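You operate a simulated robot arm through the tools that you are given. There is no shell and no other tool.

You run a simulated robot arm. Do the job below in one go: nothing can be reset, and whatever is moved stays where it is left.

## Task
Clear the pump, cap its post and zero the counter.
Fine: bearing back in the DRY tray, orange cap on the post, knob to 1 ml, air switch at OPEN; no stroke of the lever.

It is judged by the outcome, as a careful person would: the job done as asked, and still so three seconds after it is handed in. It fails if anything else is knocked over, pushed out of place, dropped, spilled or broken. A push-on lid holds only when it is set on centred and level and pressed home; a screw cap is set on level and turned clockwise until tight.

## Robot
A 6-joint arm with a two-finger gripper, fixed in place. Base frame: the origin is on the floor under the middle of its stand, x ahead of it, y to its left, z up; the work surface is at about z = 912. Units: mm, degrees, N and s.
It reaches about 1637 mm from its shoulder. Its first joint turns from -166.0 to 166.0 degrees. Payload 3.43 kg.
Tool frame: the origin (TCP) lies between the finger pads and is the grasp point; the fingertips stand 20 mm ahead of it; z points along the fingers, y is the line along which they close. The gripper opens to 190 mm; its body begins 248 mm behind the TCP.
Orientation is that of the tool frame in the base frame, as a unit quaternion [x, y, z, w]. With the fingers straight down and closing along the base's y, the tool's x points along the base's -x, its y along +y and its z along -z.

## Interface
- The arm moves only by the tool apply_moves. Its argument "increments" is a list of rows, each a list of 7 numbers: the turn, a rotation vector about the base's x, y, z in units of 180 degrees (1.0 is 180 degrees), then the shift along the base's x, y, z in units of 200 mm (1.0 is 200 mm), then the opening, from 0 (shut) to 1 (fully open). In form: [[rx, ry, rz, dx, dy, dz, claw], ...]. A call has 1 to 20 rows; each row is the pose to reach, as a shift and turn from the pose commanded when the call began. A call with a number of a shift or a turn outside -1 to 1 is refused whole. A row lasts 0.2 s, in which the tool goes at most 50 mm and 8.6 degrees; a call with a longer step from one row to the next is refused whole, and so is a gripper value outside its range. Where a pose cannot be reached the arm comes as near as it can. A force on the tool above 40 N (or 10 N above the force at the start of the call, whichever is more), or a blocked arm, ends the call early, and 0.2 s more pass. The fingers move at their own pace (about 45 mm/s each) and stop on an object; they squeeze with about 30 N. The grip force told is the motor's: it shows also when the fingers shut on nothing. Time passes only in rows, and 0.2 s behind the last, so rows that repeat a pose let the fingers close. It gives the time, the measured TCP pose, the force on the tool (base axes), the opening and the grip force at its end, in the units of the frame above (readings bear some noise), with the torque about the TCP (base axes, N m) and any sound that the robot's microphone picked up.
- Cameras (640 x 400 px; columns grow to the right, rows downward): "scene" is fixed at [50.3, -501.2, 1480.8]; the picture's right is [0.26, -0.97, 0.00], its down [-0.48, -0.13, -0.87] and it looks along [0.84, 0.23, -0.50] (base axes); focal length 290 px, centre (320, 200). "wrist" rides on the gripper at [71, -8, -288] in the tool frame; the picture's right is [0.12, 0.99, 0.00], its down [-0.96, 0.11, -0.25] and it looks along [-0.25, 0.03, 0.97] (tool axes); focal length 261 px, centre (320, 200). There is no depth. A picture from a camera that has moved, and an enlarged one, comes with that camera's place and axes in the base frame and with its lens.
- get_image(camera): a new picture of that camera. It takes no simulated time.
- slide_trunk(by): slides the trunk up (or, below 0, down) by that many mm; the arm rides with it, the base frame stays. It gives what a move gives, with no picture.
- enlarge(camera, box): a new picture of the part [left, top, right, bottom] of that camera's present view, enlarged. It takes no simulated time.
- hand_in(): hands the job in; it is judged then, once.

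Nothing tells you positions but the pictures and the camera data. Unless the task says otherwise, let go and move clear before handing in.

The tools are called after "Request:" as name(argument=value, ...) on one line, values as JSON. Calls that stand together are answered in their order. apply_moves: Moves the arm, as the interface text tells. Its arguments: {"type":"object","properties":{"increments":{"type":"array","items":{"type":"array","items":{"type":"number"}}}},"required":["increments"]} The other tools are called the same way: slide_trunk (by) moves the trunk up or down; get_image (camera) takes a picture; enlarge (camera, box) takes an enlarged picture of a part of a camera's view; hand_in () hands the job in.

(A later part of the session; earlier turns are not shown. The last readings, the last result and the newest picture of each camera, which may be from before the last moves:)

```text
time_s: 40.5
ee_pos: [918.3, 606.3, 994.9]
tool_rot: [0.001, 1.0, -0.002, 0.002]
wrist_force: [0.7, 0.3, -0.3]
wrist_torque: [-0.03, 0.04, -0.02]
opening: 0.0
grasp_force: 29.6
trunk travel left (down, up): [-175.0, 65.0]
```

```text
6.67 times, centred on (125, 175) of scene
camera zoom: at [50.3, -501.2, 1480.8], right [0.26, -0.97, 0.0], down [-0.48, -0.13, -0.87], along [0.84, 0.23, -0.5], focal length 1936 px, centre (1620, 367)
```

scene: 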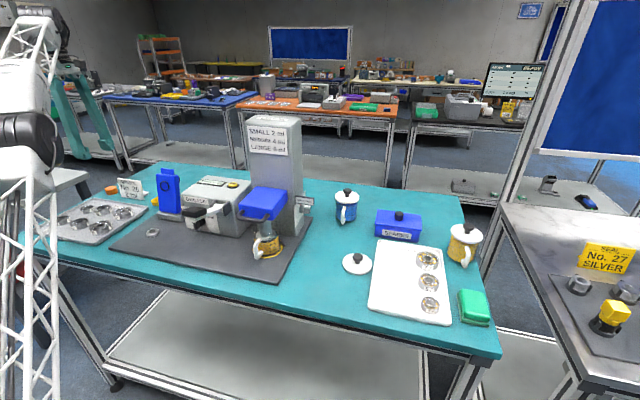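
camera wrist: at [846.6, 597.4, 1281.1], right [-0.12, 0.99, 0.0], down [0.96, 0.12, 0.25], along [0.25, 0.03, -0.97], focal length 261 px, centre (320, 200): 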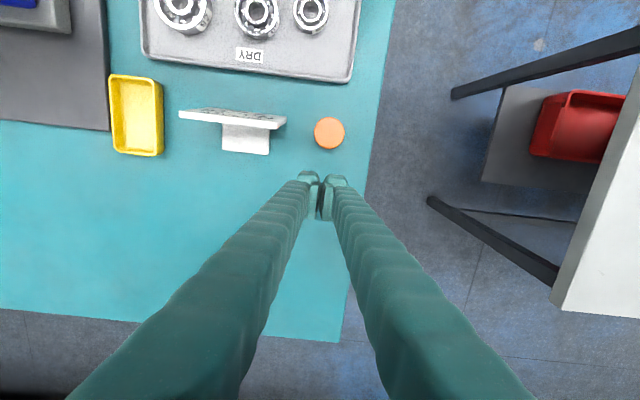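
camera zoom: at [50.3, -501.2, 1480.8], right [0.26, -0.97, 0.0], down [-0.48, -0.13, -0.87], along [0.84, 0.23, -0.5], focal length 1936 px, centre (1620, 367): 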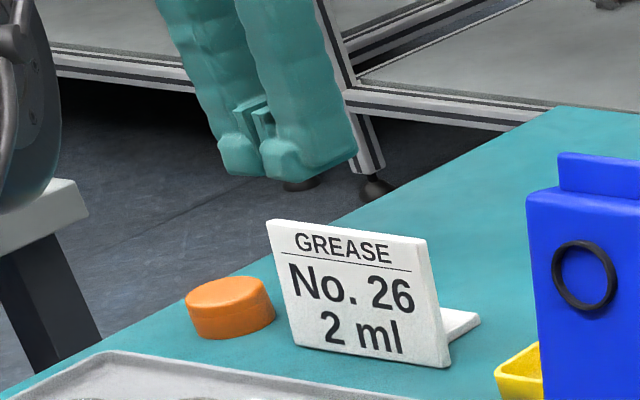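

The cap is at (847, 608) and the fingers are behind it, side-on. Lowering and pushing gently towards −x.

Request:
apply_moves(increments=[[0, 0, 0, 0, 0.01, -0.1, 0], [0, 0, 0, 0, 0.01, -0.2, 0], [0, 0, 0, 0, 0.01, -0.27, 0], [0, 0, 0, 0, 0.01, -0.302, 0], [0, 0, 0, -0.06, 0.01, -0.302, 0], [0, 0, 0, -0.12, 0.01, -0.302, 0], [0, 0, 0, -0.16, 0.01, -0.302, 0], [0, 0, 0, -0.19, 0.01, -0.302, 0], [0, 0, 0, -0.22, 0.01, -0.302, 0]])

Request:
get_image(camera="wrist")

Request:
enlarge(camera="scene", box=[95, 165, 145, 200])

```text
time_s: 42.5
ee_pos: [873.1, 608.4, 934.4]
tool_rot: [0.0, 1.0, -0.003, 0.001]
wrist_force: [0.4, 0.4, -0.1]
wrist_torque: [0.0, 0.02, 0.0]
opening: 0.1
grasp_force: 30.3
trunk travel left (down, up): [-175.0, 65.0]
```

```text
taken
camera wrist: at [802.7, 599.1, 1220.1], right [-0.12, 0.99, 0.0], down [0.96, 0.12, 0.25], along [0.25, 0.03, -0.97], focal length 261 px, centre (320, 200)
```

wrist: 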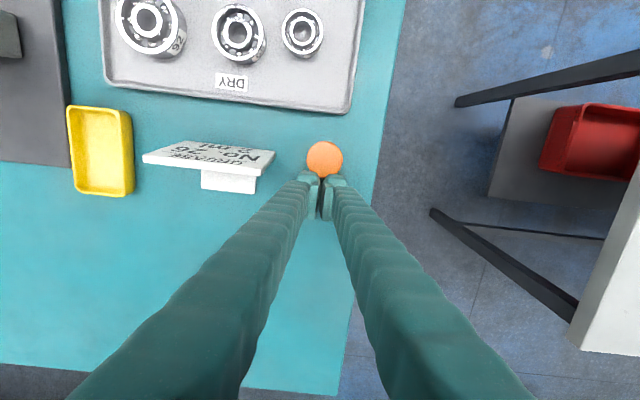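

```text
11.43 times, centred on (120, 182) of scene
camera zoom: at [50.3, -501.2, 1480.8], right [0.26, -0.97, 0.0], down [-0.48, -0.13, -0.87], along [0.84, 0.23, -0.5], focal length 3318 px, centre (2606, 400)
```

zoom: 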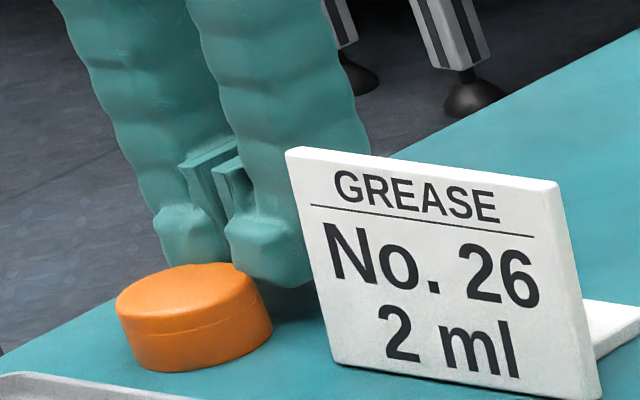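

The cap slides cleanly. I'll push about 22 mm more.

Request:
apply_moves(increments=[[0, 0, 0, -0.03, 0, 0, 0], [0, 0, 0, -0.06, 0, 0, 0], [0, 0, 0, -0.09, 0, 0, 0], [0, 0, 0, -0.115, 0, 0, 0], [0, 0, 0, -0.115, 0, 0, 0], [0, 0, 0, -0.085, 0, 0, 0], [0, 0, 0, -0.03, 0, 0.1, 0], [0, 0, 0, -0.03, 0, 0.3, 0], [0, 0, 0, -0.03, 0, 0.5, 0.1]])

Request:
get_image(camera="wrist")

```text
time_s: 44.5
ee_pos: [867.5, 606.3, 1034.5]
tool_rot: [0.0, 1.0, -0.002, 0.001]
wrist_force: [-0.6, 0.3, 0.4]
wrist_torque: [0.03, -0.04, -0.01]
opening: 19.1
grasp_force: 0.1
trunk travel left (down, up): [-175.0, 65.0]
```

```text
taken
camera wrist: at [797.2, 598.2, 1322.2], right [-0.12, 0.99, 0.0], down [0.96, 0.12, 0.25], along [0.25, 0.03, -0.97], focal length 261 px, centre (320, 200)
```

wrist: 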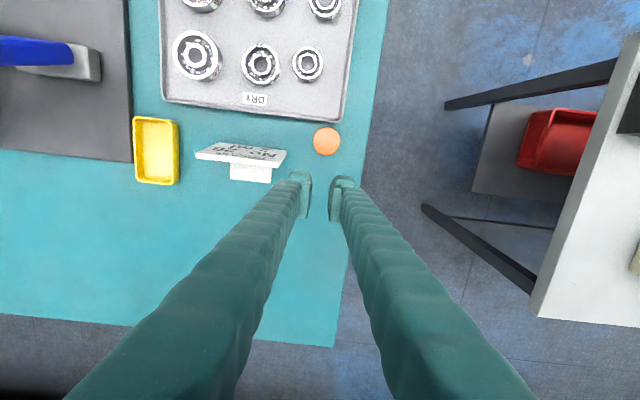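

The cap is at about (810, 607), still near the sign's end. With the tool tilted and kept in front of the sign, I'll nudge the cap about 20 mm towards +y to get finger room. First, tilt the tool 55°.

Request:
apply_moves(increments=[[0, -0.0437, 0, -0.05, 0.015, 0.05, 0.2], [0, -0.0873, 0, -0.1, 0.03, 0.05, 0.3], [0, -0.131, 0, -0.15, 0.045, 0.05, 0.4], [0, -0.1746, 0, -0.2, 0.06, 0.05, 0.474], [0, -0.2183, 0, -0.25, 0.08, 0.05, 0.474], [0, -0.2619, 0, -0.3, 0.1, 0.05, 0.474], [0, -0.3056, 0, -0.3525, 0.1085, 0.05, 0.474], [0, -0.3056, 0, -0.3525, 0.1085, 0.05, 0.474]])

Request:
get_image(camera="wrist")

Request:
enlarge(camera="scene", box=[40, 140, 160, 220])

```text
time_s: 46.3
ee_pos: [797.5, 631.0, 1043.8]
tool_rot: [0.0, 0.886, -0.002, 0.463]
wrist_force: [0.6, -0.2, 0.5]
wrist_torque: [-0.02, -0.02, 0.0]
opening: 90.2
grasp_force: 0.1
trunk travel left (down, up): [-175.0, 65.0]
```

```text
taken
camera wrist: at [520.7, 620.9, 1150.2], right [-0.07, 0.99, -0.1], down [0.35, 0.12, 0.93], along [0.94, 0.03, -0.35], focal length 261 px, centre (320, 200)
```

wrist: 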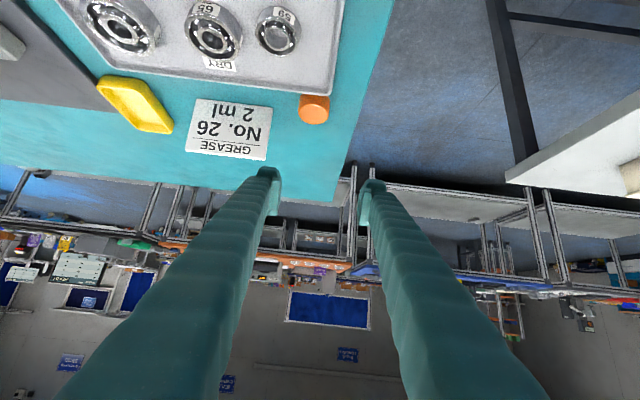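

```text
5.00 times, centred on (100, 180) of scene
camera zoom: at [50.3, -501.2, 1480.8], right [0.26, -0.97, 0.0], down [-0.48, -0.13, -0.87], along [0.84, 0.23, -0.5], focal length 1452 px, centre (1420, 300)
```

zoom: 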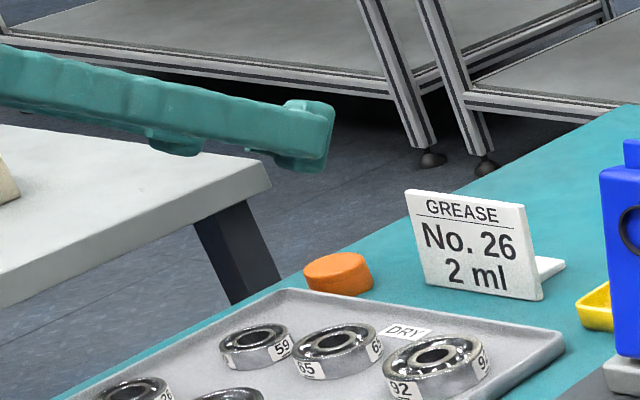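

The tilted posture is reachable. Lowering with the −y finger beside the cap.

Request:
apply_moves(increments=[[0, 0, 0, 0, 0, -0.15, 0.474], [0, 0, 0, 0, 0, -0.3, 0.474], [0, 0, 0, 0, 0, -0.42, 0.474], [0, 0, 0, 0, 0, -0.42, 0.474]])

Request:
get_image(camera="wrist")

Request:
enlarge(camera="scene", box=[70, 160, 150, 210])

```text
time_s: 47.3
ee_pos: [796.6, 629.1, 959.1]
tool_rot: [0.001, 0.887, -0.002, 0.463]
wrist_force: [-0.2, -0.2, -0.1]
wrist_torque: [0.0, 0.0, 0.0]
opening: 90.2
grasp_force: 0.0
trunk travel left (down, up): [-175.0, 65.0]
```

```text
taken
camera wrist: at [520.1, 621.1, 1065.9], right [-0.06, 0.99, -0.1], down [0.35, 0.12, 0.93], along [0.94, 0.03, -0.35], focal length 261 px, centre (320, 200)
```

wrist: 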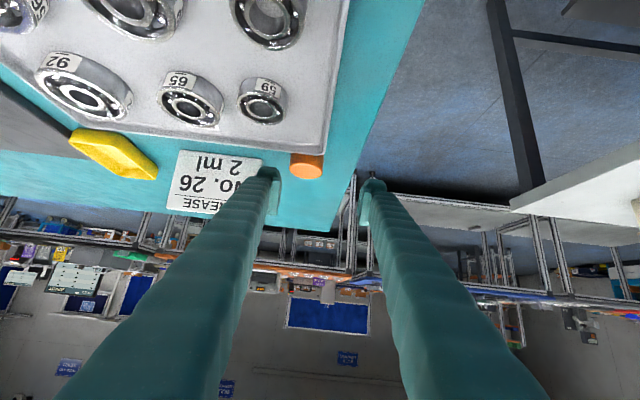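

```text
8.00 times, centred on (110, 185) of scene
camera zoom: at [50.3, -501.2, 1480.8], right [0.26, -0.97, 0.0], down [-0.48, -0.13, -0.87], along [0.84, 0.23, -0.5], focal length 2323 px, centre (2000, 320)
```

zoom: 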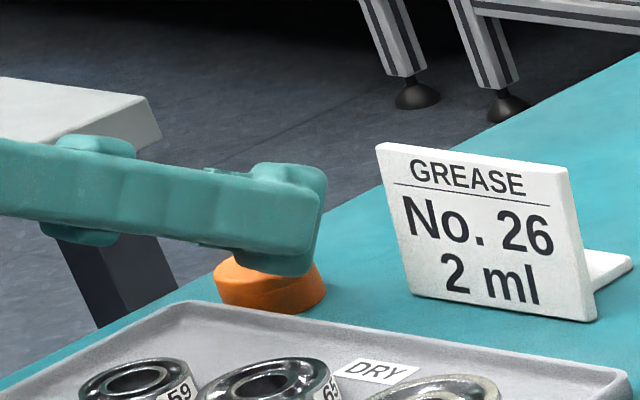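

Request:
apply_moves(increments=[[0, 0, 0, 0, 0, -0.05, 0.474], [0, 0, 0, 0, 0, -0.085, 0.474], [0, 0, 0, 0, 0, -0.095, 0.474], [0, 0, 0, 0, 0, -0.105, 0.474]])

Request:
enlarge(camera="scene", box=[85, 170, 135, 205])

Request:
enlarge(camera="wrist", box=[240, 120, 400, 230])

```text
time_s: 48.3
ee_pos: [797.2, 630.2, 938.7]
tool_rot: [0.0, 0.887, -0.001, 0.462]
wrist_force: [0.5, 0.0, 0.7]
wrist_torque: [0.04, 0.03, 0.01]
opening: 89.9
grasp_force: 0.0
trunk travel left (down, up): [-175.0, 65.0]
```

```text
11.43 times, centred on (110, 188) of scene
camera zoom: at [50.3, -501.2, 1480.8], right [0.26, -0.97, 0.0], down [-0.48, -0.13, -0.87], along [0.84, 0.23, -0.5], focal length 3318 px, centre (2720, 343)
```

zoom: 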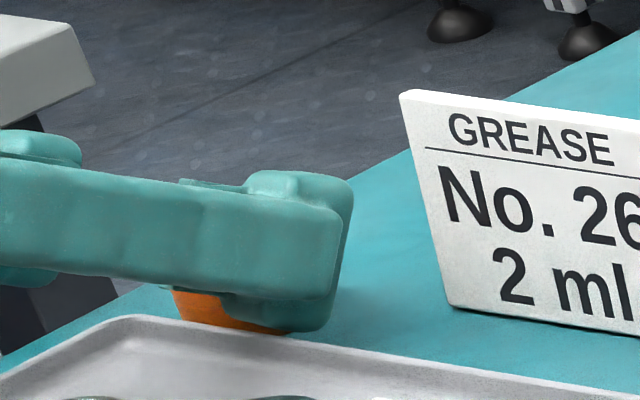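

```text
3.64 times, centred on (320, 175) of wrist
camera zoom: at [521.0, 621.3, 1045.4], right [-0.07, 0.99, -0.1], down [0.35, 0.12, 0.93], along [0.94, 0.03, -0.35], focal length 948 px, centre (320, 291)
```

zoom: 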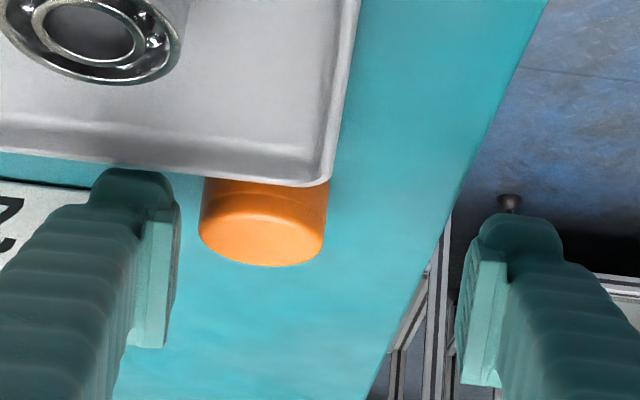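

The fingers straddle the cap. Moving +y slowly so the −y finger nudges it.

Request:
apply_moves(increments=[[0, 0, 0, 0, 0.02, 0, 0.474], [0, 0, 0, 0, 0.04, 0, 0.474], [0, 0, 0, 0, 0.06, 0, 0.474], [0, 0, 0, 0, 0.08, 0, 0.474], [0, 0, 0, 0, 0.1, 0, 0.474], [0, 0, 0, 0, 0.12, 0, 0.474]])

Request:
enlarge(camera="wrist", box=[240, 120, 400, 230])

Request:
enlarge(camera="scene", box=[85, 170, 135, 205])

```text
time_s: 49.7
ee_pos: [798.0, 653.9, 939.3]
tool_rot: [0.001, 0.887, -0.003, 0.462]
wrist_force: [0.4, -0.8, 0.7]
wrist_torque: [-0.01, 0.02, -0.01]
opening: 90.1
grasp_force: 0.1
trunk travel left (down, up): [-175.0, 65.0]
```

```text
3.64 times, centred on (320, 175) of wrist
camera zoom: at [521.3, 644.9, 1045.3], right [-0.06, 0.99, -0.1], down [0.35, 0.12, 0.93], along [0.94, 0.03, -0.35], focal length 948 px, centre (320, 291)
```

zoom: 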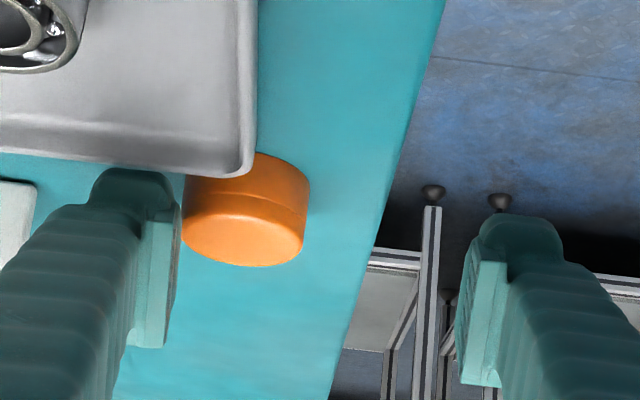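

```text
11.43 times, centred on (110, 188) of scene
camera zoom: at [50.3, -501.2, 1480.8], right [0.26, -0.97, 0.0], down [-0.48, -0.13, -0.87], along [0.84, 0.23, -0.5], focal length 3318 px, centre (2720, 343)
```

zoom: 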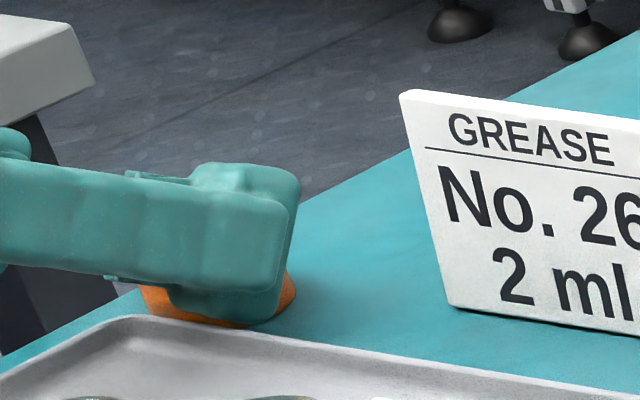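

Request:
enlarge(camera="scene", box=[94, 180, 118, 200])

Request:
enlarge(camera="wrist", box=[265, 130, 325, 180])

```text
16.00 times, centred on (106, 190) of scene
camera zoom: at [50.3, -501.2, 1480.8], right [0.26, -0.97, 0.0], down [-0.48, -0.13, -0.87], along [0.84, 0.23, -0.5], focal length 4645 px, centre (3744, 360)
```

zoom: 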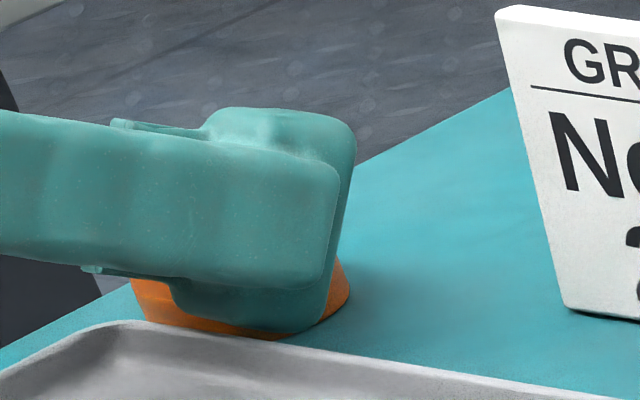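

```text
8.00 times, centred on (295, 155) of wrist
camera zoom: at [521.3, 644.9, 1045.3], right [-0.06, 0.99, -0.1], down [0.35, 0.12, 0.93], along [0.94, 0.03, -0.35], focal length 2085 px, centre (520, 560)
```

zoom: 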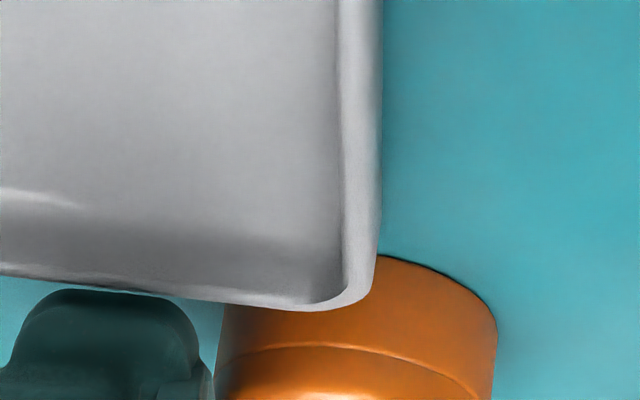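

The cap has moved to about y=626, and the sign is clear of the fingers now. I'll narrow the opening to 56 mm, centre on the cap and advance so the pads' lower corners straddle it.

Request:
apply_moves(increments=[[0, 0, 0, 0, -0.025, 0, 0.43], [0, 0, 0, 0, -0.07, 0, 0.36], [0, 0, 0, 0, -0.11, 0, 0.295], [0, 0, 0, 0, -0.138, 0, 0.295], [0, 0, 0, 0, -0.138, 0, 0.295], [0, 0, 0, 0.025, -0.138, 0, 0.295], [0, 0, 0, 0.05, -0.138, 0, 0.295], [0, 0, 0, 0.075, -0.138, 0, 0.295], [0, 0, 0, 0.075, -0.138, 0, 0.295]])

Request:
enlarge(camera="wrist", box=[240, 120, 400, 230])

Request:
enlarge(camera="scene", box=[88, 175, 128, 200])

```text
time_s: 51.7
ee_pos: [813.3, 626.5, 938.0]
tool_rot: [0.001, 0.886, -0.002, 0.463]
wrist_force: [-0.5, -0.1, -0.1]
wrist_torque: [-0.01, 0.0, 0.02]
opening: 56.1
grasp_force: 0.0
trunk travel left (down, up): [-175.0, 65.0]
```

```text
3.64 times, centred on (320, 175) of wrist
camera zoom: at [535.7, 617.4, 1044.9], right [-0.06, 0.99, -0.1], down [0.35, 0.12, 0.93], along [0.94, 0.03, -0.35], focal length 948 px, centre (320, 291)
```

zoom: 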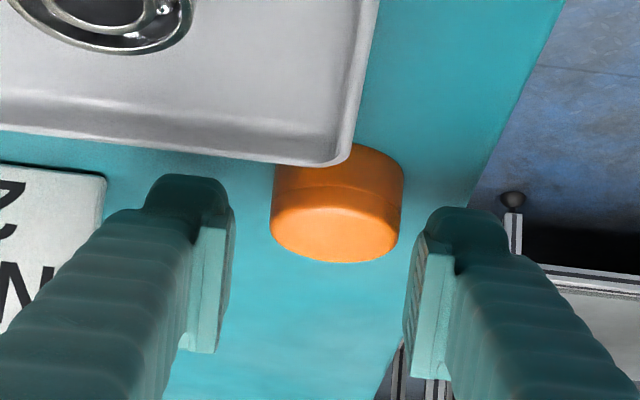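

```text
16.00 times, centred on (108, 188) of scene
camera zoom: at [50.3, -501.2, 1480.8], right [0.26, -0.97, 0.0], down [-0.48, -0.13, -0.87], along [0.84, 0.23, -0.5], focal length 4645 px, centre (3712, 400)
```

zoom: 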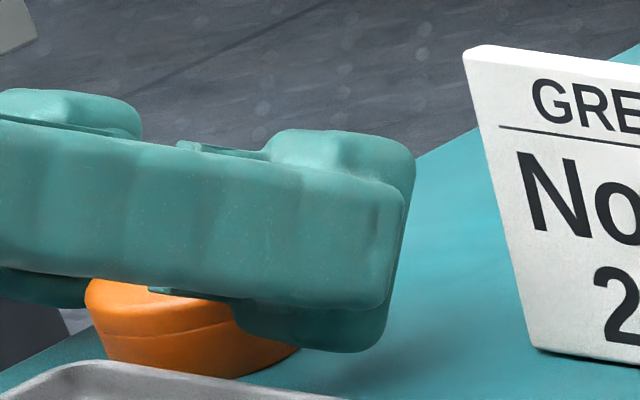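

Well positioned. Lowering in 1 mm steps to find the table.

Request:
apply_moves(increments=[[0, 0, 0, 0, 0.006, -0.005, 0.295], [0, 0, 0, 0, 0.006, -0.01, 0.295], [0, 0, 0, 0, 0.006, -0.015, 0.295]])

Request:
apply_moves(increments=[[0, 0, 0, 0, 0, -0.005, 0.295], [0, 0, 0, 0, 0, -0.01, 0.295]])

Request:
enlarge(camera="scene", box=[88, 175, 128, 200])

```text
time_s: 52.5
ee_pos: [812.9, 628.5, 935.7]
tool_rot: [0.002, 0.887, -0.003, 0.462]
wrist_force: [-0.9, 0.7, -0.1]
wrist_torque: [-0.01, 0.0, 0.04]
opening: 55.9
grasp_force: 0.1
trunk travel left (down, up): [-175.0, 65.0]
```

```text
time_s: 53.1
ee_pos: [813.2, 626.3, 933.9]
tool_rot: [0.001, 0.887, -0.002, 0.462]
wrist_force: [0.0, 0.3, -0.1]
wrist_torque: [0.01, 0.0, 0.02]
opening: 55.9
grasp_force: 0.1
trunk travel left (down, up): [-175.0, 65.0]
```

```text
16.00 times, centred on (108, 188) of scene
camera zoom: at [50.3, -501.2, 1480.8], right [0.26, -0.97, 0.0], down [-0.48, -0.13, -0.87], along [0.84, 0.23, -0.5], focal length 4645 px, centre (3712, 400)
```

zoom: 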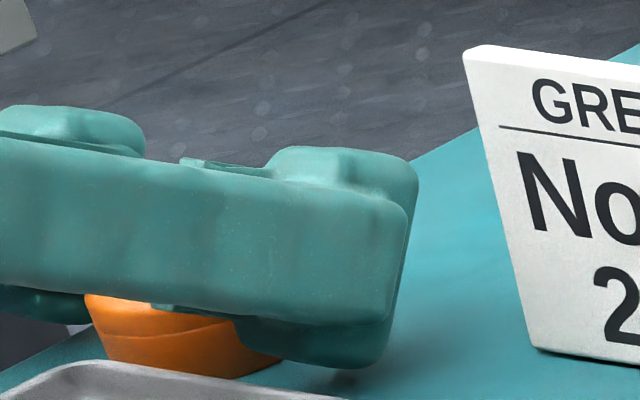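

Request:
apply_moves(increments=[[0, 0, 0, 0, 0, -0.005, 0.295], [0, 0, 0, 0, 0, -0.01, 0.295]])

Request:
apply_moves(increments=[[0, 0, 0, 0, 0, -0.005, 0.295], [0, 0, 0, 0, 0, -0.01, 0.295]])

Request:
apply_moves(increments=[[0, 0, 0, 0, 0, -0.005, 0.295], [0, 0, 0, 0, 0, -0.01, 0.295]])

Request:
enlarge(camera="scene", box=[88, 175, 128, 200])

```text
time_s: 53.7
ee_pos: [812.8, 627.2, 931.6]
tool_rot: [0.001, 0.887, -0.001, 0.463]
wrist_force: [0.3, 0.1, -0.4]
wrist_torque: [-0.01, -0.01, -0.01]
opening: 55.9
grasp_force: 0.1
trunk travel left (down, up): [-175.0, 65.0]
```

```text
time_s: 54.3
ee_pos: [811.9, 627.6, 930.6]
tool_rot: [0.001, 0.887, -0.002, 0.462]
wrist_force: [-0.3, 0.8, 0.5]
wrist_torque: [0.0, -0.03, 0.0]
opening: 55.7
grasp_force: 0.0
trunk travel left (down, up): [-175.0, 65.0]
```

```text
time_s: 54.9
ee_pos: [813.0, 627.6, 928.9]
tool_rot: [0.001, 0.887, -0.001, 0.463]
wrist_force: [0.2, -0.2, -0.3]
wrist_torque: [-0.02, -0.01, -0.02]
opening: 56.1
grasp_force: 0.0
trunk travel left (down, up): [-175.0, 65.0]
```

```text
16.00 times, centred on (108, 188) of scene
camera zoom: at [50.3, -501.2, 1480.8], right [0.26, -0.97, 0.0], down [-0.48, -0.13, -0.87], along [0.84, 0.23, -0.5], focal length 4645 px, centre (3712, 400)
```

zoom: 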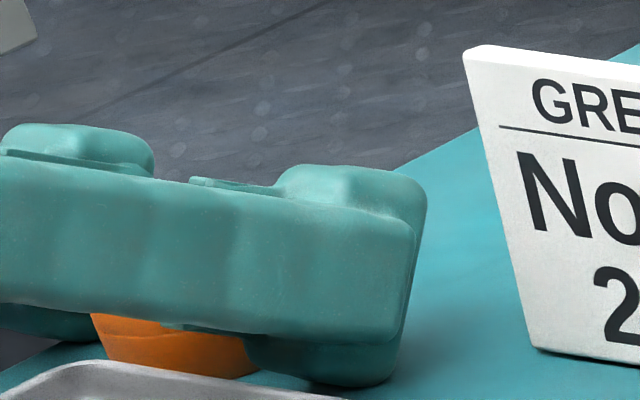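

Request:
apply_moves(increments=[[0, 0, 0, 0, 0, -0.005, 0.295], [0, 0, 0, 0, 0, -0.01, 0.295]])

Request:
apply_moves(increments=[[0, 0, 0, 0, 0, -0.005, 0.295], [0, 0, 0, 0, 0, -0.01, 0.295]])

Request:
enlarge(camera="scene", box=[88, 175, 128, 200])

Request:
enlarge(camera="wrist", box=[240, 120, 400, 230])

```text
time_s: 55.5
ee_pos: [812.6, 628.6, 926.7]
tool_rot: [0.0, 0.887, -0.001, 0.463]
wrist_force: [0.5, 0.8, -0.1]
wrist_torque: [-0.02, 0.01, -0.01]
opening: 56.0
grasp_force: 0.1
trunk travel left (down, up): [-175.0, 65.0]
```

```text
time_s: 56.1
ee_pos: [812.2, 627.8, 925.8]
tool_rot: [0.001, 0.886, -0.001, 0.463]
wrist_force: [-0.5, 1.2, 8.8]
wrist_torque: [0.18, 0.0, -0.04]
opening: 56.1
grasp_force: 0.0
trunk travel left (down, up): [-175.0, 65.0]
```

```text
16.00 times, centred on (108, 188) of scene
camera zoom: at [50.3, -501.2, 1480.8], right [0.26, -0.97, 0.0], down [-0.48, -0.13, -0.87], along [0.84, 0.23, -0.5], focal length 4645 px, centre (3712, 400)
```

zoom: 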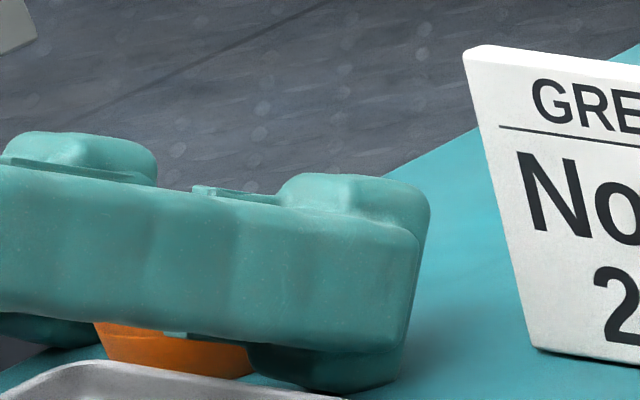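

```text
3.64 times, centred on (320, 175) of wrist
camera zoom: at [535.7, 618.5, 1032.1], right [-0.07, 0.99, -0.1], down [0.35, 0.12, 0.93], along [0.94, 0.03, -0.35], focal length 948 px, centre (320, 291)
```

zoom: 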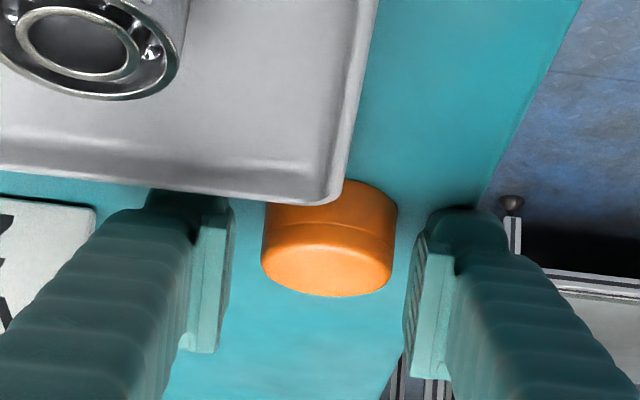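

Table contact at TCP z≈925. I'll back off 1 mm and close on the cap.

Request:
apply_moves(increments=[[0, 0, 0, 0, 0, 0.006, 0.295], [0, 0, 0, 0, 0, 0.006, 0.25], [0, 0, 0, 0, 0, 0.006, 0.22], [0, 0, 0, 0, 0, 0.006, 0.2], [0, 0, 0, 0, 0, 0.006, 0.18], [0, 0, 0, 0, 0, 0.006, 0.15], [0, 0, 0, 0, 0, 0.006, 0.15]])

Request:
enlarge(camera="scene", box=[88, 175, 128, 200])

Request:
enlarge(camera="wrist", box=[240, 120, 400, 230])

```text
time_s: 57.7
ee_pos: [812.3, 626.8, 925.8]
tool_rot: [0.001, 0.887, -0.002, 0.462]
wrist_force: [-2.9, 2.1, 11.3]
wrist_torque: [0.25, 0.09, 0.01]
opening: 39.1
grasp_force: 29.8
trunk travel left (down, up): [-175.0, 65.0]
```

```text
16.00 times, centred on (108, 188) of scene
camera zoom: at [50.3, -501.2, 1480.8], right [0.26, -0.97, 0.0], down [-0.48, -0.13, -0.87], along [0.84, 0.23, -0.5], focal length 4645 px, centre (3712, 400)
```

zoom: 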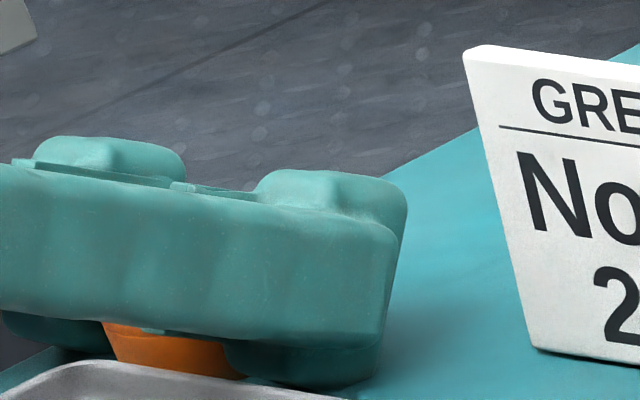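

```text
3.64 times, centred on (320, 175) of wrist
camera zoom: at [535.5, 617.7, 1032.5], right [-0.06, 0.99, -0.1], down [0.35, 0.12, 0.93], along [0.94, 0.03, -0.35], focal length 948 px, centre (320, 291)
```

zoom: 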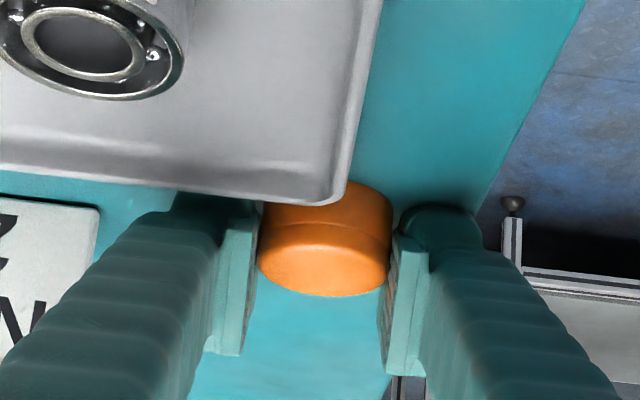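

Gripped at 39.1 mm with 30 N. Lifting gently.

Request:
apply_moves(increments=[[0, 0, 0, 0, 0, 0.02, 0.15], [0, 0, 0, 0, 0, 0.05, 0.15], [0, 0, 0, 0, 0, 0.1, 0.15], [0, 0, 0, 0, 0, 0.18, 0.15], [0, 0, 0, 0, 0, 0.28, 0.15]])

Request:
enlarge(camera="scene", box=[68, 155, 128, 200])

Request:
enlarge(camera="wrist", box=[240, 120, 400, 230])

```text
time_s: 58.9
ee_pos: [811.8, 627.2, 981.4]
tool_rot: [0.001, 0.887, -0.002, 0.462]
wrist_force: [-0.1, -0.1, -0.2]
wrist_torque: [-0.01, -0.06, -0.04]
opening: 39.2
grasp_force: 30.0
trunk travel left (down, up): [-175.0, 65.0]
```

```text
8.89 times, centred on (98, 178) of scene
camera zoom: at [50.3, -501.2, 1480.8], right [0.26, -0.97, 0.0], down [-0.48, -0.13, -0.87], along [0.84, 0.23, -0.5], focal length 2581 px, centre (2293, 400)
```

zoom: 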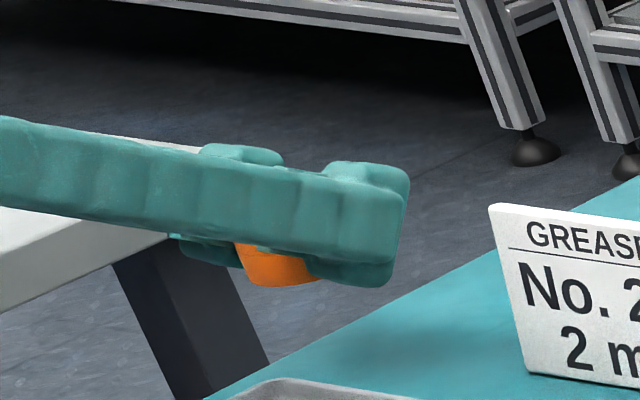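

```text
3.64 times, centred on (320, 175) of wrist
camera zoom: at [534.8, 618.9, 1087.8], right [-0.06, 0.99, -0.1], down [0.35, 0.12, 0.93], along [0.94, 0.02, -0.35], focal length 948 px, centre (320, 291)
```

zoom: 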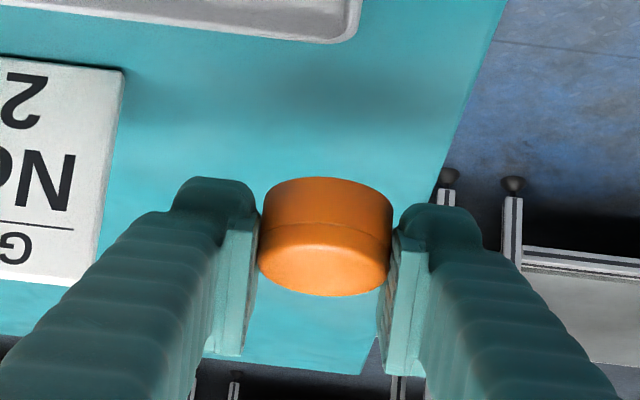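

The cap is held securely and level. To place it accurately on the post I want a vertical grip, and I now know the table is lower than I assumed (about 904). I'll set the cap down in the open area behind (x≈890) and regrip it vertically, lower this time.

Request:
apply_moves(increments=[[0, 0, 0, 0.15, 0, 0, 0.15], [0, 0, 0, 0.3, 0, 0, 0.15], [0, 0, 0, 0.39, 0, 0, 0.15], [0, 0, 0, 0.39, 0, -0.12, 0.15], [0, 0, 0, 0.39, 0, -0.22, 0.15], [0, 0, 0, 0.39, 0, -0.26, 0.15], [0, 0, 0, 0.39, 0, -0.268, 0.15]])

Request:
enlarge(camera="scene", box=[88, 160, 148, 200])

```text
time_s: 60.5
ee_pos: [890.4, 627.7, 928.0]
tool_rot: [0.002, 0.887, -0.003, 0.462]
wrist_force: [0.4, 0.0, -0.2]
wrist_torque: [-0.01, 0.0, -0.03]
opening: 39.2
grasp_force: 30.4
trunk travel left (down, up): [-175.0, 65.0]
```

```text
10.00 times, centred on (118, 180) of scene
camera zoom: at [50.3, -501.2, 1480.8], right [0.26, -0.97, 0.0], down [-0.48, -0.13, -0.87], along [0.84, 0.23, -0.5], focal length 2903 px, centre (2340, 400)
```

zoom: 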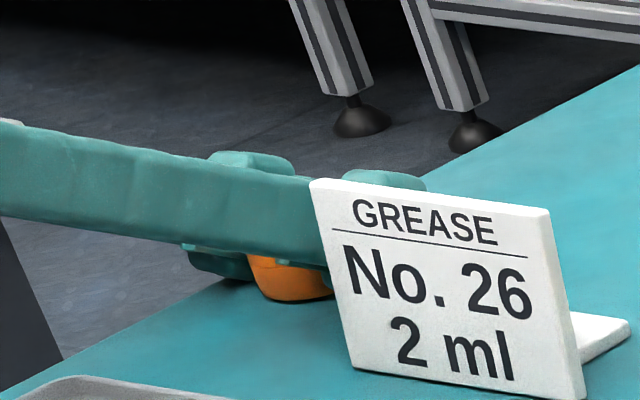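

Request:
apply_moves(increments=[[0, 0, 0, 0, 0, -0.004, 0.15], [0, 0, 0, 0, 0, -0.008, 0.15]])

Request:
apply_moves(increments=[[0, 0, 0, 0, 0, -0.003, 0.15], [0, 0, 0, 0, 0, -0.006, 0.15]])

```text
time_s: 61.1
ee_pos: [889.5, 627.9, 926.3]
tool_rot: [0.001, 0.887, -0.001, 0.462]
wrist_force: [0.4, -0.3, 1.4]
wrist_torque: [0.06, -0.04, 0.0]
opening: 39.5
grasp_force: 30.2
trunk travel left (down, up): [-175.0, 65.0]
```

```text
time_s: 61.7
ee_pos: [890.5, 628.3, 926.9]
tool_rot: [0.001, 0.886, -0.001, 0.464]
wrist_force: [2.1, 1.6, 9.0]
wrist_torque: [0.28, -0.03, -0.06]
opening: 39.1
grasp_force: 29.8
trunk travel left (down, up): [-175.0, 65.0]
```

On the table. Releasing and rising straight up.

Request:
apply_moves(increments=[[0, 0, 0, 0, 0, 0.004, 0.2], [0, 0, 0, 0, 0, 0.004, 0.27], [0, 0, 0, 0, 0, 0.004, 0.3], [0, 0, 0, 0, 0, 0.004, 0.3], [0, 0, 0, 0, 0, 0.1, 0.3], [0, 0, 0, 0, 0, 0.3, 0.3], [0, 0, 0, 0, 0, 0.5, 0.3]])

Request:
get_image(camera="wrist")

Request:
enlarge(camera="scene", box=[88, 150, 148, 200])

```text
time_s: 63.3
ee_pos: [891.0, 628.2, 1023.2]
tool_rot: [0.001, 0.886, -0.003, 0.463]
wrist_force: [0.3, -0.1, -0.4]
wrist_torque: [-0.04, -0.06, -0.07]
opening: 57.0
grasp_force: 0.1
trunk travel left (down, up): [-175.0, 65.0]
```

```text
taken
camera wrist: at [613.1, 619.4, 1130.3], right [-0.07, 0.99, -0.1], down [0.35, 0.12, 0.93], along [0.94, 0.03, -0.35], focal length 261 px, centre (320, 200)
```

wrist: 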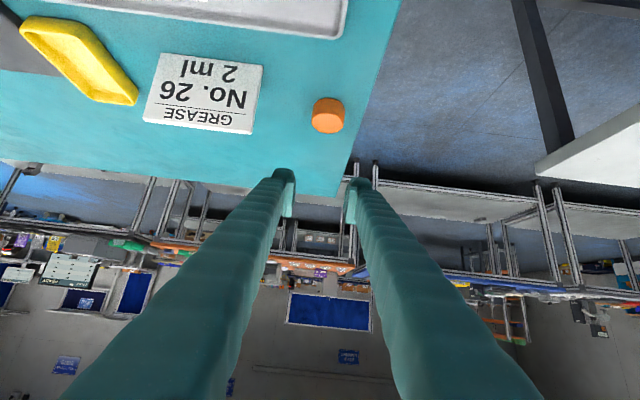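

```text
8.00 times, centred on (118, 175) of scene
camera zoom: at [50.3, -501.2, 1480.8], right [0.26, -0.97, 0.0], down [-0.48, -0.13, -0.87], along [0.84, 0.23, -0.5], focal length 2323 px, centre (1936, 400)
```

zoom: 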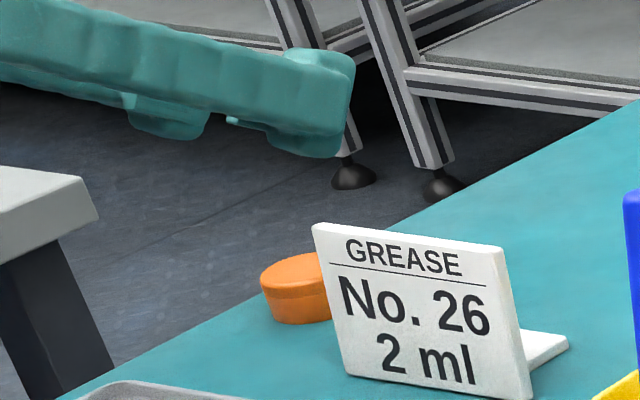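

The cap stands flat and free at about (890, 627). Straightening the tool to vertical above it.

Request:
apply_moves(increments=[[0, 0.0437, 0, 0, 0, -0.02, 0.3], [0, 0.0874, 0, 0, 0, -0.04, 0.33], [0, 0.1311, 0, 0, 0, -0.06, 0.37], [0, 0.1749, 0, 0, 0, -0.08, 0.37], [0, 0.2186, 0, 0, 0, -0.1, 0.37], [0, 0.2623, 0, 0, 0, -0.12, 0.37], [0, 0.306, 0, 0, 0, -0.12, 0.37], [0, 0.306, 0, 0, 0, -0.12, 0.37]])

Request:
get_image(camera="wrist")

Request:
enlarge(camera="wrist", box=[260, 130, 400, 230])

```text
time_s: 65.1
ee_pos: [889.3, 627.4, 1001.0]
tool_rot: [0.0, 1.0, -0.002, 0.0]
wrist_force: [0.4, 0.0, -0.7]
wrist_torque: [-0.03, 0.03, -0.01]
opening: 70.2
grasp_force: 0.0
trunk travel left (down, up): [-175.0, 65.0]
```

```text
taken
camera wrist: at [818.9, 618.4, 1288.3], right [-0.12, 0.99, 0.0], down [0.96, 0.12, 0.25], along [0.24, 0.03, -0.97], focal length 261 px, centre (320, 200)
```

wrist: 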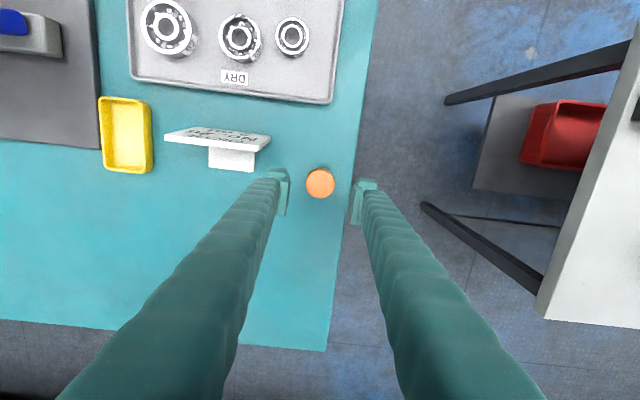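

```text
4.00 times, centred on (330, 180) of wrist
camera zoom: at [818.9, 618.4, 1288.3], right [-0.12, 0.99, 0.0], down [0.96, 0.12, 0.25], along [0.24, 0.03, -0.97], focal length 1043 px, centre (280, 280)
```

zoom: 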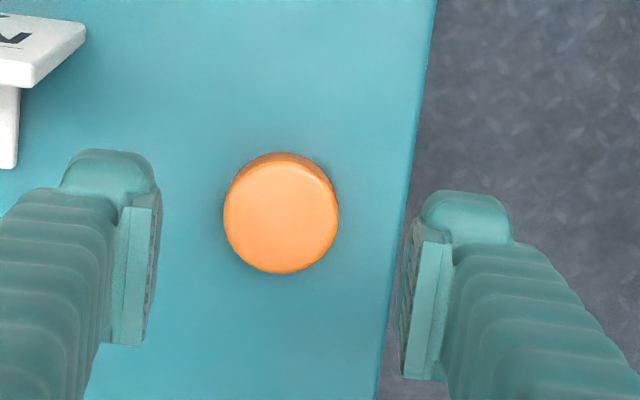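

The gripper is centred over the cap. Descending towards the table, then slowly for contact.

Request:
apply_moves(increments=[[0, 0, 0, 0, 0, -0.15, 0.37], [0, 0, 0, 0, 0, -0.28, 0.37], [0, 0, 0, 0, 0, -0.345, 0.37], [0, 0, 0, 0, 0, -0.355, 0.37]])

Request:
apply_moves(increments=[[0, 0, 0, 0, 0, -0.005, 0.37], [0, 0, 0, 0, 0, -0.01, 0.37], [0, 0, 0, 0, 0, -0.015, 0.37]])

Request:
enlarge(camera="scene", box=[88, 160, 148, 200])

```text
time_s: 66.1
ee_pos: [890.9, 629.7, 930.4]
tool_rot: [0.001, 1.0, -0.002, 0.0]
wrist_force: [-0.5, -0.4, 0.0]
wrist_torque: [0.0, 0.0, 0.01]
opening: 70.3
grasp_force: 0.1
trunk travel left (down, up): [-175.0, 65.0]
```

```text
time_s: 66.9
ee_pos: [891.4, 628.6, 927.3]
tool_rot: [0.0, 1.0, -0.002, -0.001]
wrist_force: [0.7, -0.1, -0.2]
wrist_torque: [-0.01, -0.01, 0.0]
opening: 70.4
grasp_force: 0.1
trunk travel left (down, up): [-175.0, 65.0]
```

```text
10.00 times, centred on (118, 180) of scene
camera zoom: at [50.3, -501.2, 1480.8], right [0.26, -0.97, 0.0], down [-0.48, -0.13, -0.87], along [0.84, 0.23, -0.5], focal length 2903 px, centre (2340, 400)
```

zoom: 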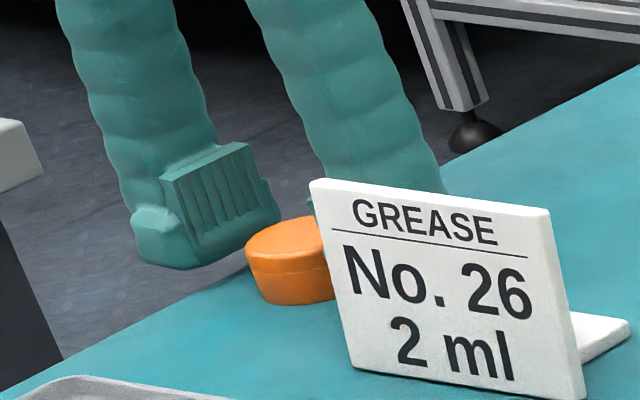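

Request:
apply_moves(increments=[[0, 0, 0, 0, 0, -0.005, 0.37], [0, 0, 0, 0, 0, -0.01, 0.37]])

Request:
apply_moves(increments=[[0, 0, 0, 0, 0, -0.004, 0.37], [0, 0, 0, 0, 0, -0.008, 0.37]])

Request:
apply_moves(increments=[[0, 0, 0, 0, 0, -0.004, 0.37], [0, 0, 0, 0, 0, -0.008, 0.37]])

Request:
enlarge(camera="scene", box=[88, 160, 148, 200])

```text
time_s: 67.5
ee_pos: [889.5, 628.7, 925.6]
tool_rot: [0.0, 1.0, -0.003, 0.0]
wrist_force: [-0.3, 0.4, 0.0]
wrist_torque: [-0.04, 0.02, -0.01]
opening: 70.4
grasp_force: 0.0
trunk travel left (down, up): [-175.0, 65.0]
```

```text
time_s: 68.1
ee_pos: [889.9, 628.4, 923.4]
tool_rot: [0.0, 1.0, -0.001, 0.0]
wrist_force: [0.3, 0.5, 0.1]
wrist_torque: [-0.04, -0.02, -0.02]
opening: 70.2
grasp_force: 0.1
trunk travel left (down, up): [-175.0, 65.0]
```

```text
time_s: 68.7
ee_pos: [889.4, 628.4, 920.4]
tool_rot: [0.0, 1.0, -0.002, 0.0]
wrist_force: [-0.1, -0.1, -0.6]
wrist_torque: [0.02, -0.01, -0.03]
opening: 70.4
grasp_force: 0.2
trunk travel left (down, up): [-175.0, 65.0]
```

```text
10.00 times, centred on (118, 180) of scene
camera zoom: at [50.3, -501.2, 1480.8], right [0.26, -0.97, 0.0], down [-0.48, -0.13, -0.87], along [0.84, 0.23, -0.5], focal length 2903 px, centre (2340, 400)
```

zoom: 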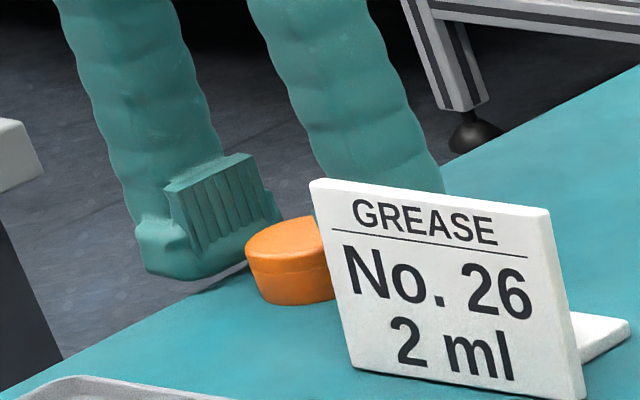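

The table here is at about z=900 (the mat and tray stand higher), so the tips are now right at table level beside the cap. Closing on it.

Request:
apply_moves(increments=[[0, 0, 0, 0, 0, 0.003, 0.3], [0, 0, 0, 0, 0, 0.003, 0.25], [0, 0, 0, 0, 0, 0.003, 0.22], [0, 0, 0, 0, 0, 0.003, 0.2], [0, 0, 0, 0, 0, 0.003, 0.18], [0, 0, 0, 0, 0, 0.003, 0.15], [0, 0, 0, 0, 0, 0.003, 0.15]])

Request:
enlarge(camera="wrist", box=[260, 110, 400, 210])

Request:
enlarge(camera="scene", box=[88, 160, 148, 200])

```text
time_s: 70.3
ee_pos: [890.4, 627.6, 922.7]
tool_rot: [0.0, 1.0, -0.002, 0.0]
wrist_force: [-0.2, 0.1, 0.1]
wrist_torque: [0.04, 0.0, 0.0]
opening: 38.6
grasp_force: 29.7
trunk travel left (down, up): [-175.0, 65.0]
```

```text
4.00 times, centred on (330, 160) of wrist
camera zoom: at [819.2, 618.7, 1209.6], right [-0.12, 0.99, 0.0], down [0.96, 0.12, 0.25], along [0.25, 0.03, -0.97], focal length 1043 px, centre (280, 360)
```

zoom: 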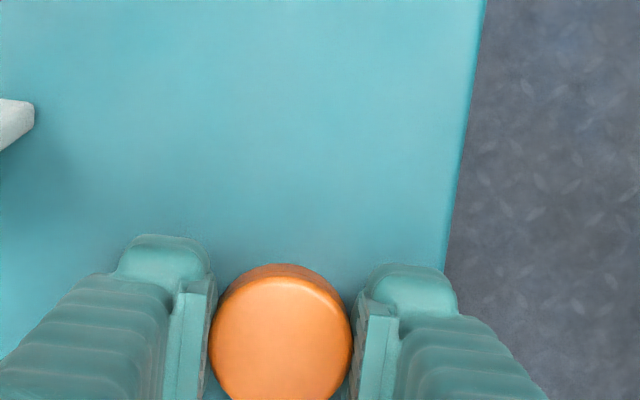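

```text
10.00 times, centred on (118, 180) of scene
camera zoom: at [50.3, -501.2, 1480.8], right [0.26, -0.97, 0.0], down [-0.48, -0.13, -0.87], along [0.84, 0.23, -0.5], focal length 2903 px, centre (2340, 400)
```

zoom: 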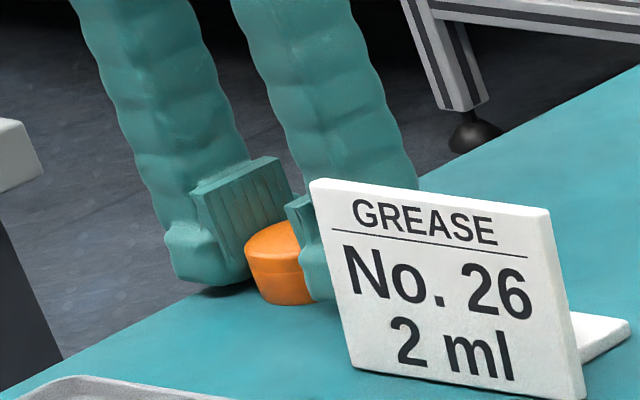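

A solid vertical grip (38.6 mm, 30 N). Lifting and carrying towards the post, first back in −x over the tray, then along y.

Request:
apply_moves(increments=[[0, 0, 0, 0, 0, 0.03, 0.15], [0, 0, 0, 0, 0, 0.15, 0.15], [0, 0, 0, 0, 0, 0.3, 0.15], [0, 0, 0, -0.1, 0, 0.39, 0.15], [0, 0, 0, -0.28, 0, 0.42, 0.15], [0, 0, 0, -0.48, 0, 0.45, 0.15], [0, 0, 0, -0.68, 0, 0.45, 0.15], [0, 0, 0, -0.88, 0, 0.45, 0.15], [0, 0, 0, -1.0, 0, 0.45, 0.15]])

Request:
apply_moves(increments=[[0, 0, 0, -0.12, -0.1, 0, 0.15], [0, 0, 0, -0.226, -0.25, 0, 0.15], [0, 0, 0, -0.226, -0.45, 0, 0.15], [0, 0, 0, -0.226, -0.65, 0, 0.15], [0, 0, 0, -0.226, -0.85, 0, 0.15], [0, 0, 0, -0.226, -1.0, 0, 0.15]])

Request:
apply_moves(increments=[[0, 0, 0, 0, -0.2, 0, 0.15], [0, 0, 0, 0, -0.4, 0, 0.15], [0, 0, 0, 0, -0.6, 0, 0.15], [0, 0, 0, 0, -0.8, 0, 0.15], [0, 0, 0, 0, -1.0, 0, 0.15], [0, 0, 0, 0, -1.0, 0, 0.15]])

Request:
get_image(camera="wrist")

Request:
enlarge(camera="scene", box=[100, 170, 200, 245])

```text
time_s: 72.3
ee_pos: [689.7, 626.9, 1013.5]
tool_rot: [0.0, 1.0, -0.001, 0.0]
wrist_force: [0.9, -0.2, -0.2]
wrist_torque: [0.03, 0.06, -0.03]
opening: 38.6
grasp_force: 30.1
trunk travel left (down, up): [-175.0, 65.0]
```

```text
time_s: 73.7
ee_pos: [645.0, 429.2, 1012.8]
tool_rot: [0.0, 1.0, -0.002, 0.0]
wrist_force: [1.1, -0.1, -1.3]
wrist_torque: [-0.09, 0.0, 0.01]
opening: 38.6
grasp_force: 29.9
trunk travel left (down, up): [-175.0, 65.0]
```

```text
time_s: 75.1
ee_pos: [643.7, 229.2, 1012.4]
tool_rot: [0.0, 1.0, -0.002, 0.001]
wrist_force: [-0.4, -0.1, -0.1]
wrist_torque: [-0.04, 0.01, -0.01]
opening: 38.6
grasp_force: 30.6
trunk travel left (down, up): [-175.0, 65.0]
```

```text
taken
camera wrist: at [572.5, 219.8, 1299.5], right [-0.12, 0.99, 0.0], down [0.96, 0.12, 0.25], along [0.25, 0.03, -0.97], focal length 261 px, centre (320, 200)
```

wrist: 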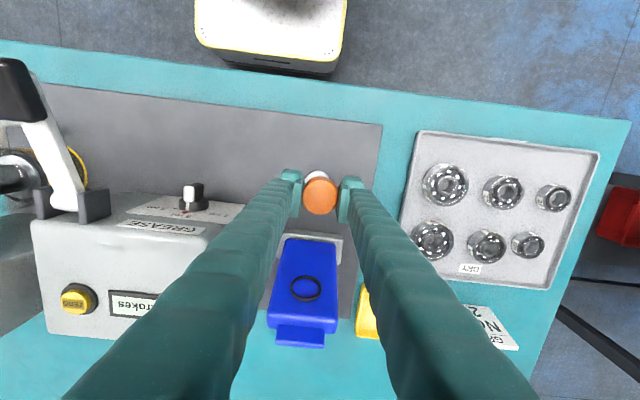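

```text
5.33 times, centred on (150, 208) of scene
camera zoom: at [50.3, -501.2, 1480.8], right [0.26, -0.97, 0.0], down [-0.48, -0.13, -0.87], along [0.84, 0.23, -0.5], focal length 1548 px, centre (1227, 160)
```

zoom: 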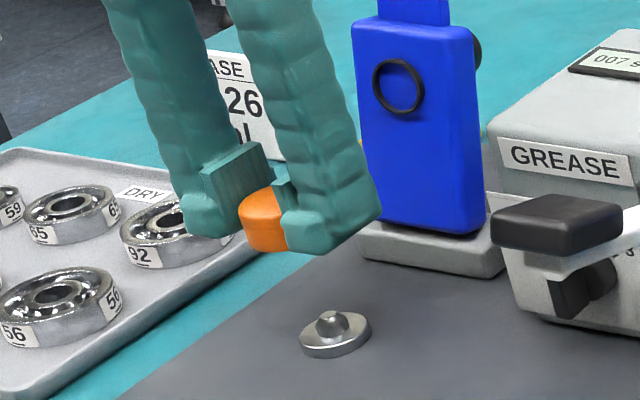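

The cap is over the post area. I'll zoom in on the wrist view to align it.

Request:
enlarge(camera="wrist", box=[290, 160, 350, 220])

Request:
enlarge(camera="scene", box=[140, 205, 180, 245])

```text
6.67 times, centred on (320, 190) of wrist
camera zoom: at [572.5, 219.8, 1299.5], right [-0.12, 0.99, 0.0], down [0.96, 0.12, 0.25], along [0.25, 0.03, -0.97], focal length 1738 px, centre (320, 267)
```

zoom: 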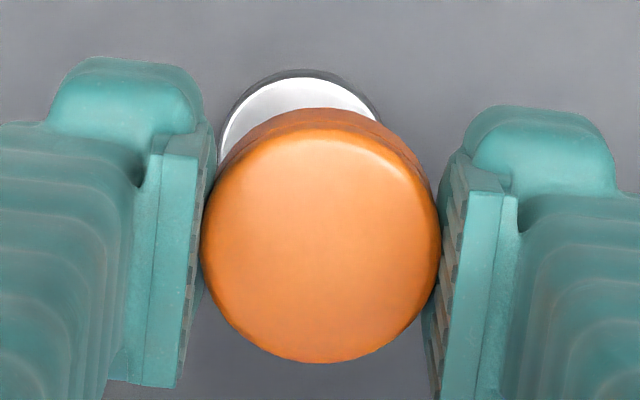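

```text
10.00 times, centred on (160, 225) of scene
camera zoom: at [50.3, -501.2, 1480.8], right [0.26, -0.97, 0.0], down [-0.48, -0.13, -0.87], along [0.84, 0.23, -0.5], focal length 2903 px, centre (1920, -50)
```

zoom: 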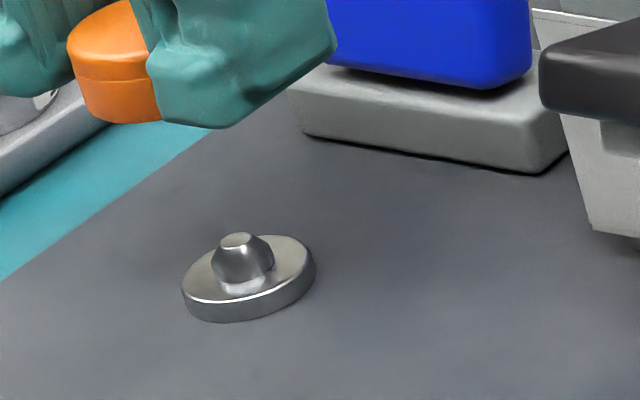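

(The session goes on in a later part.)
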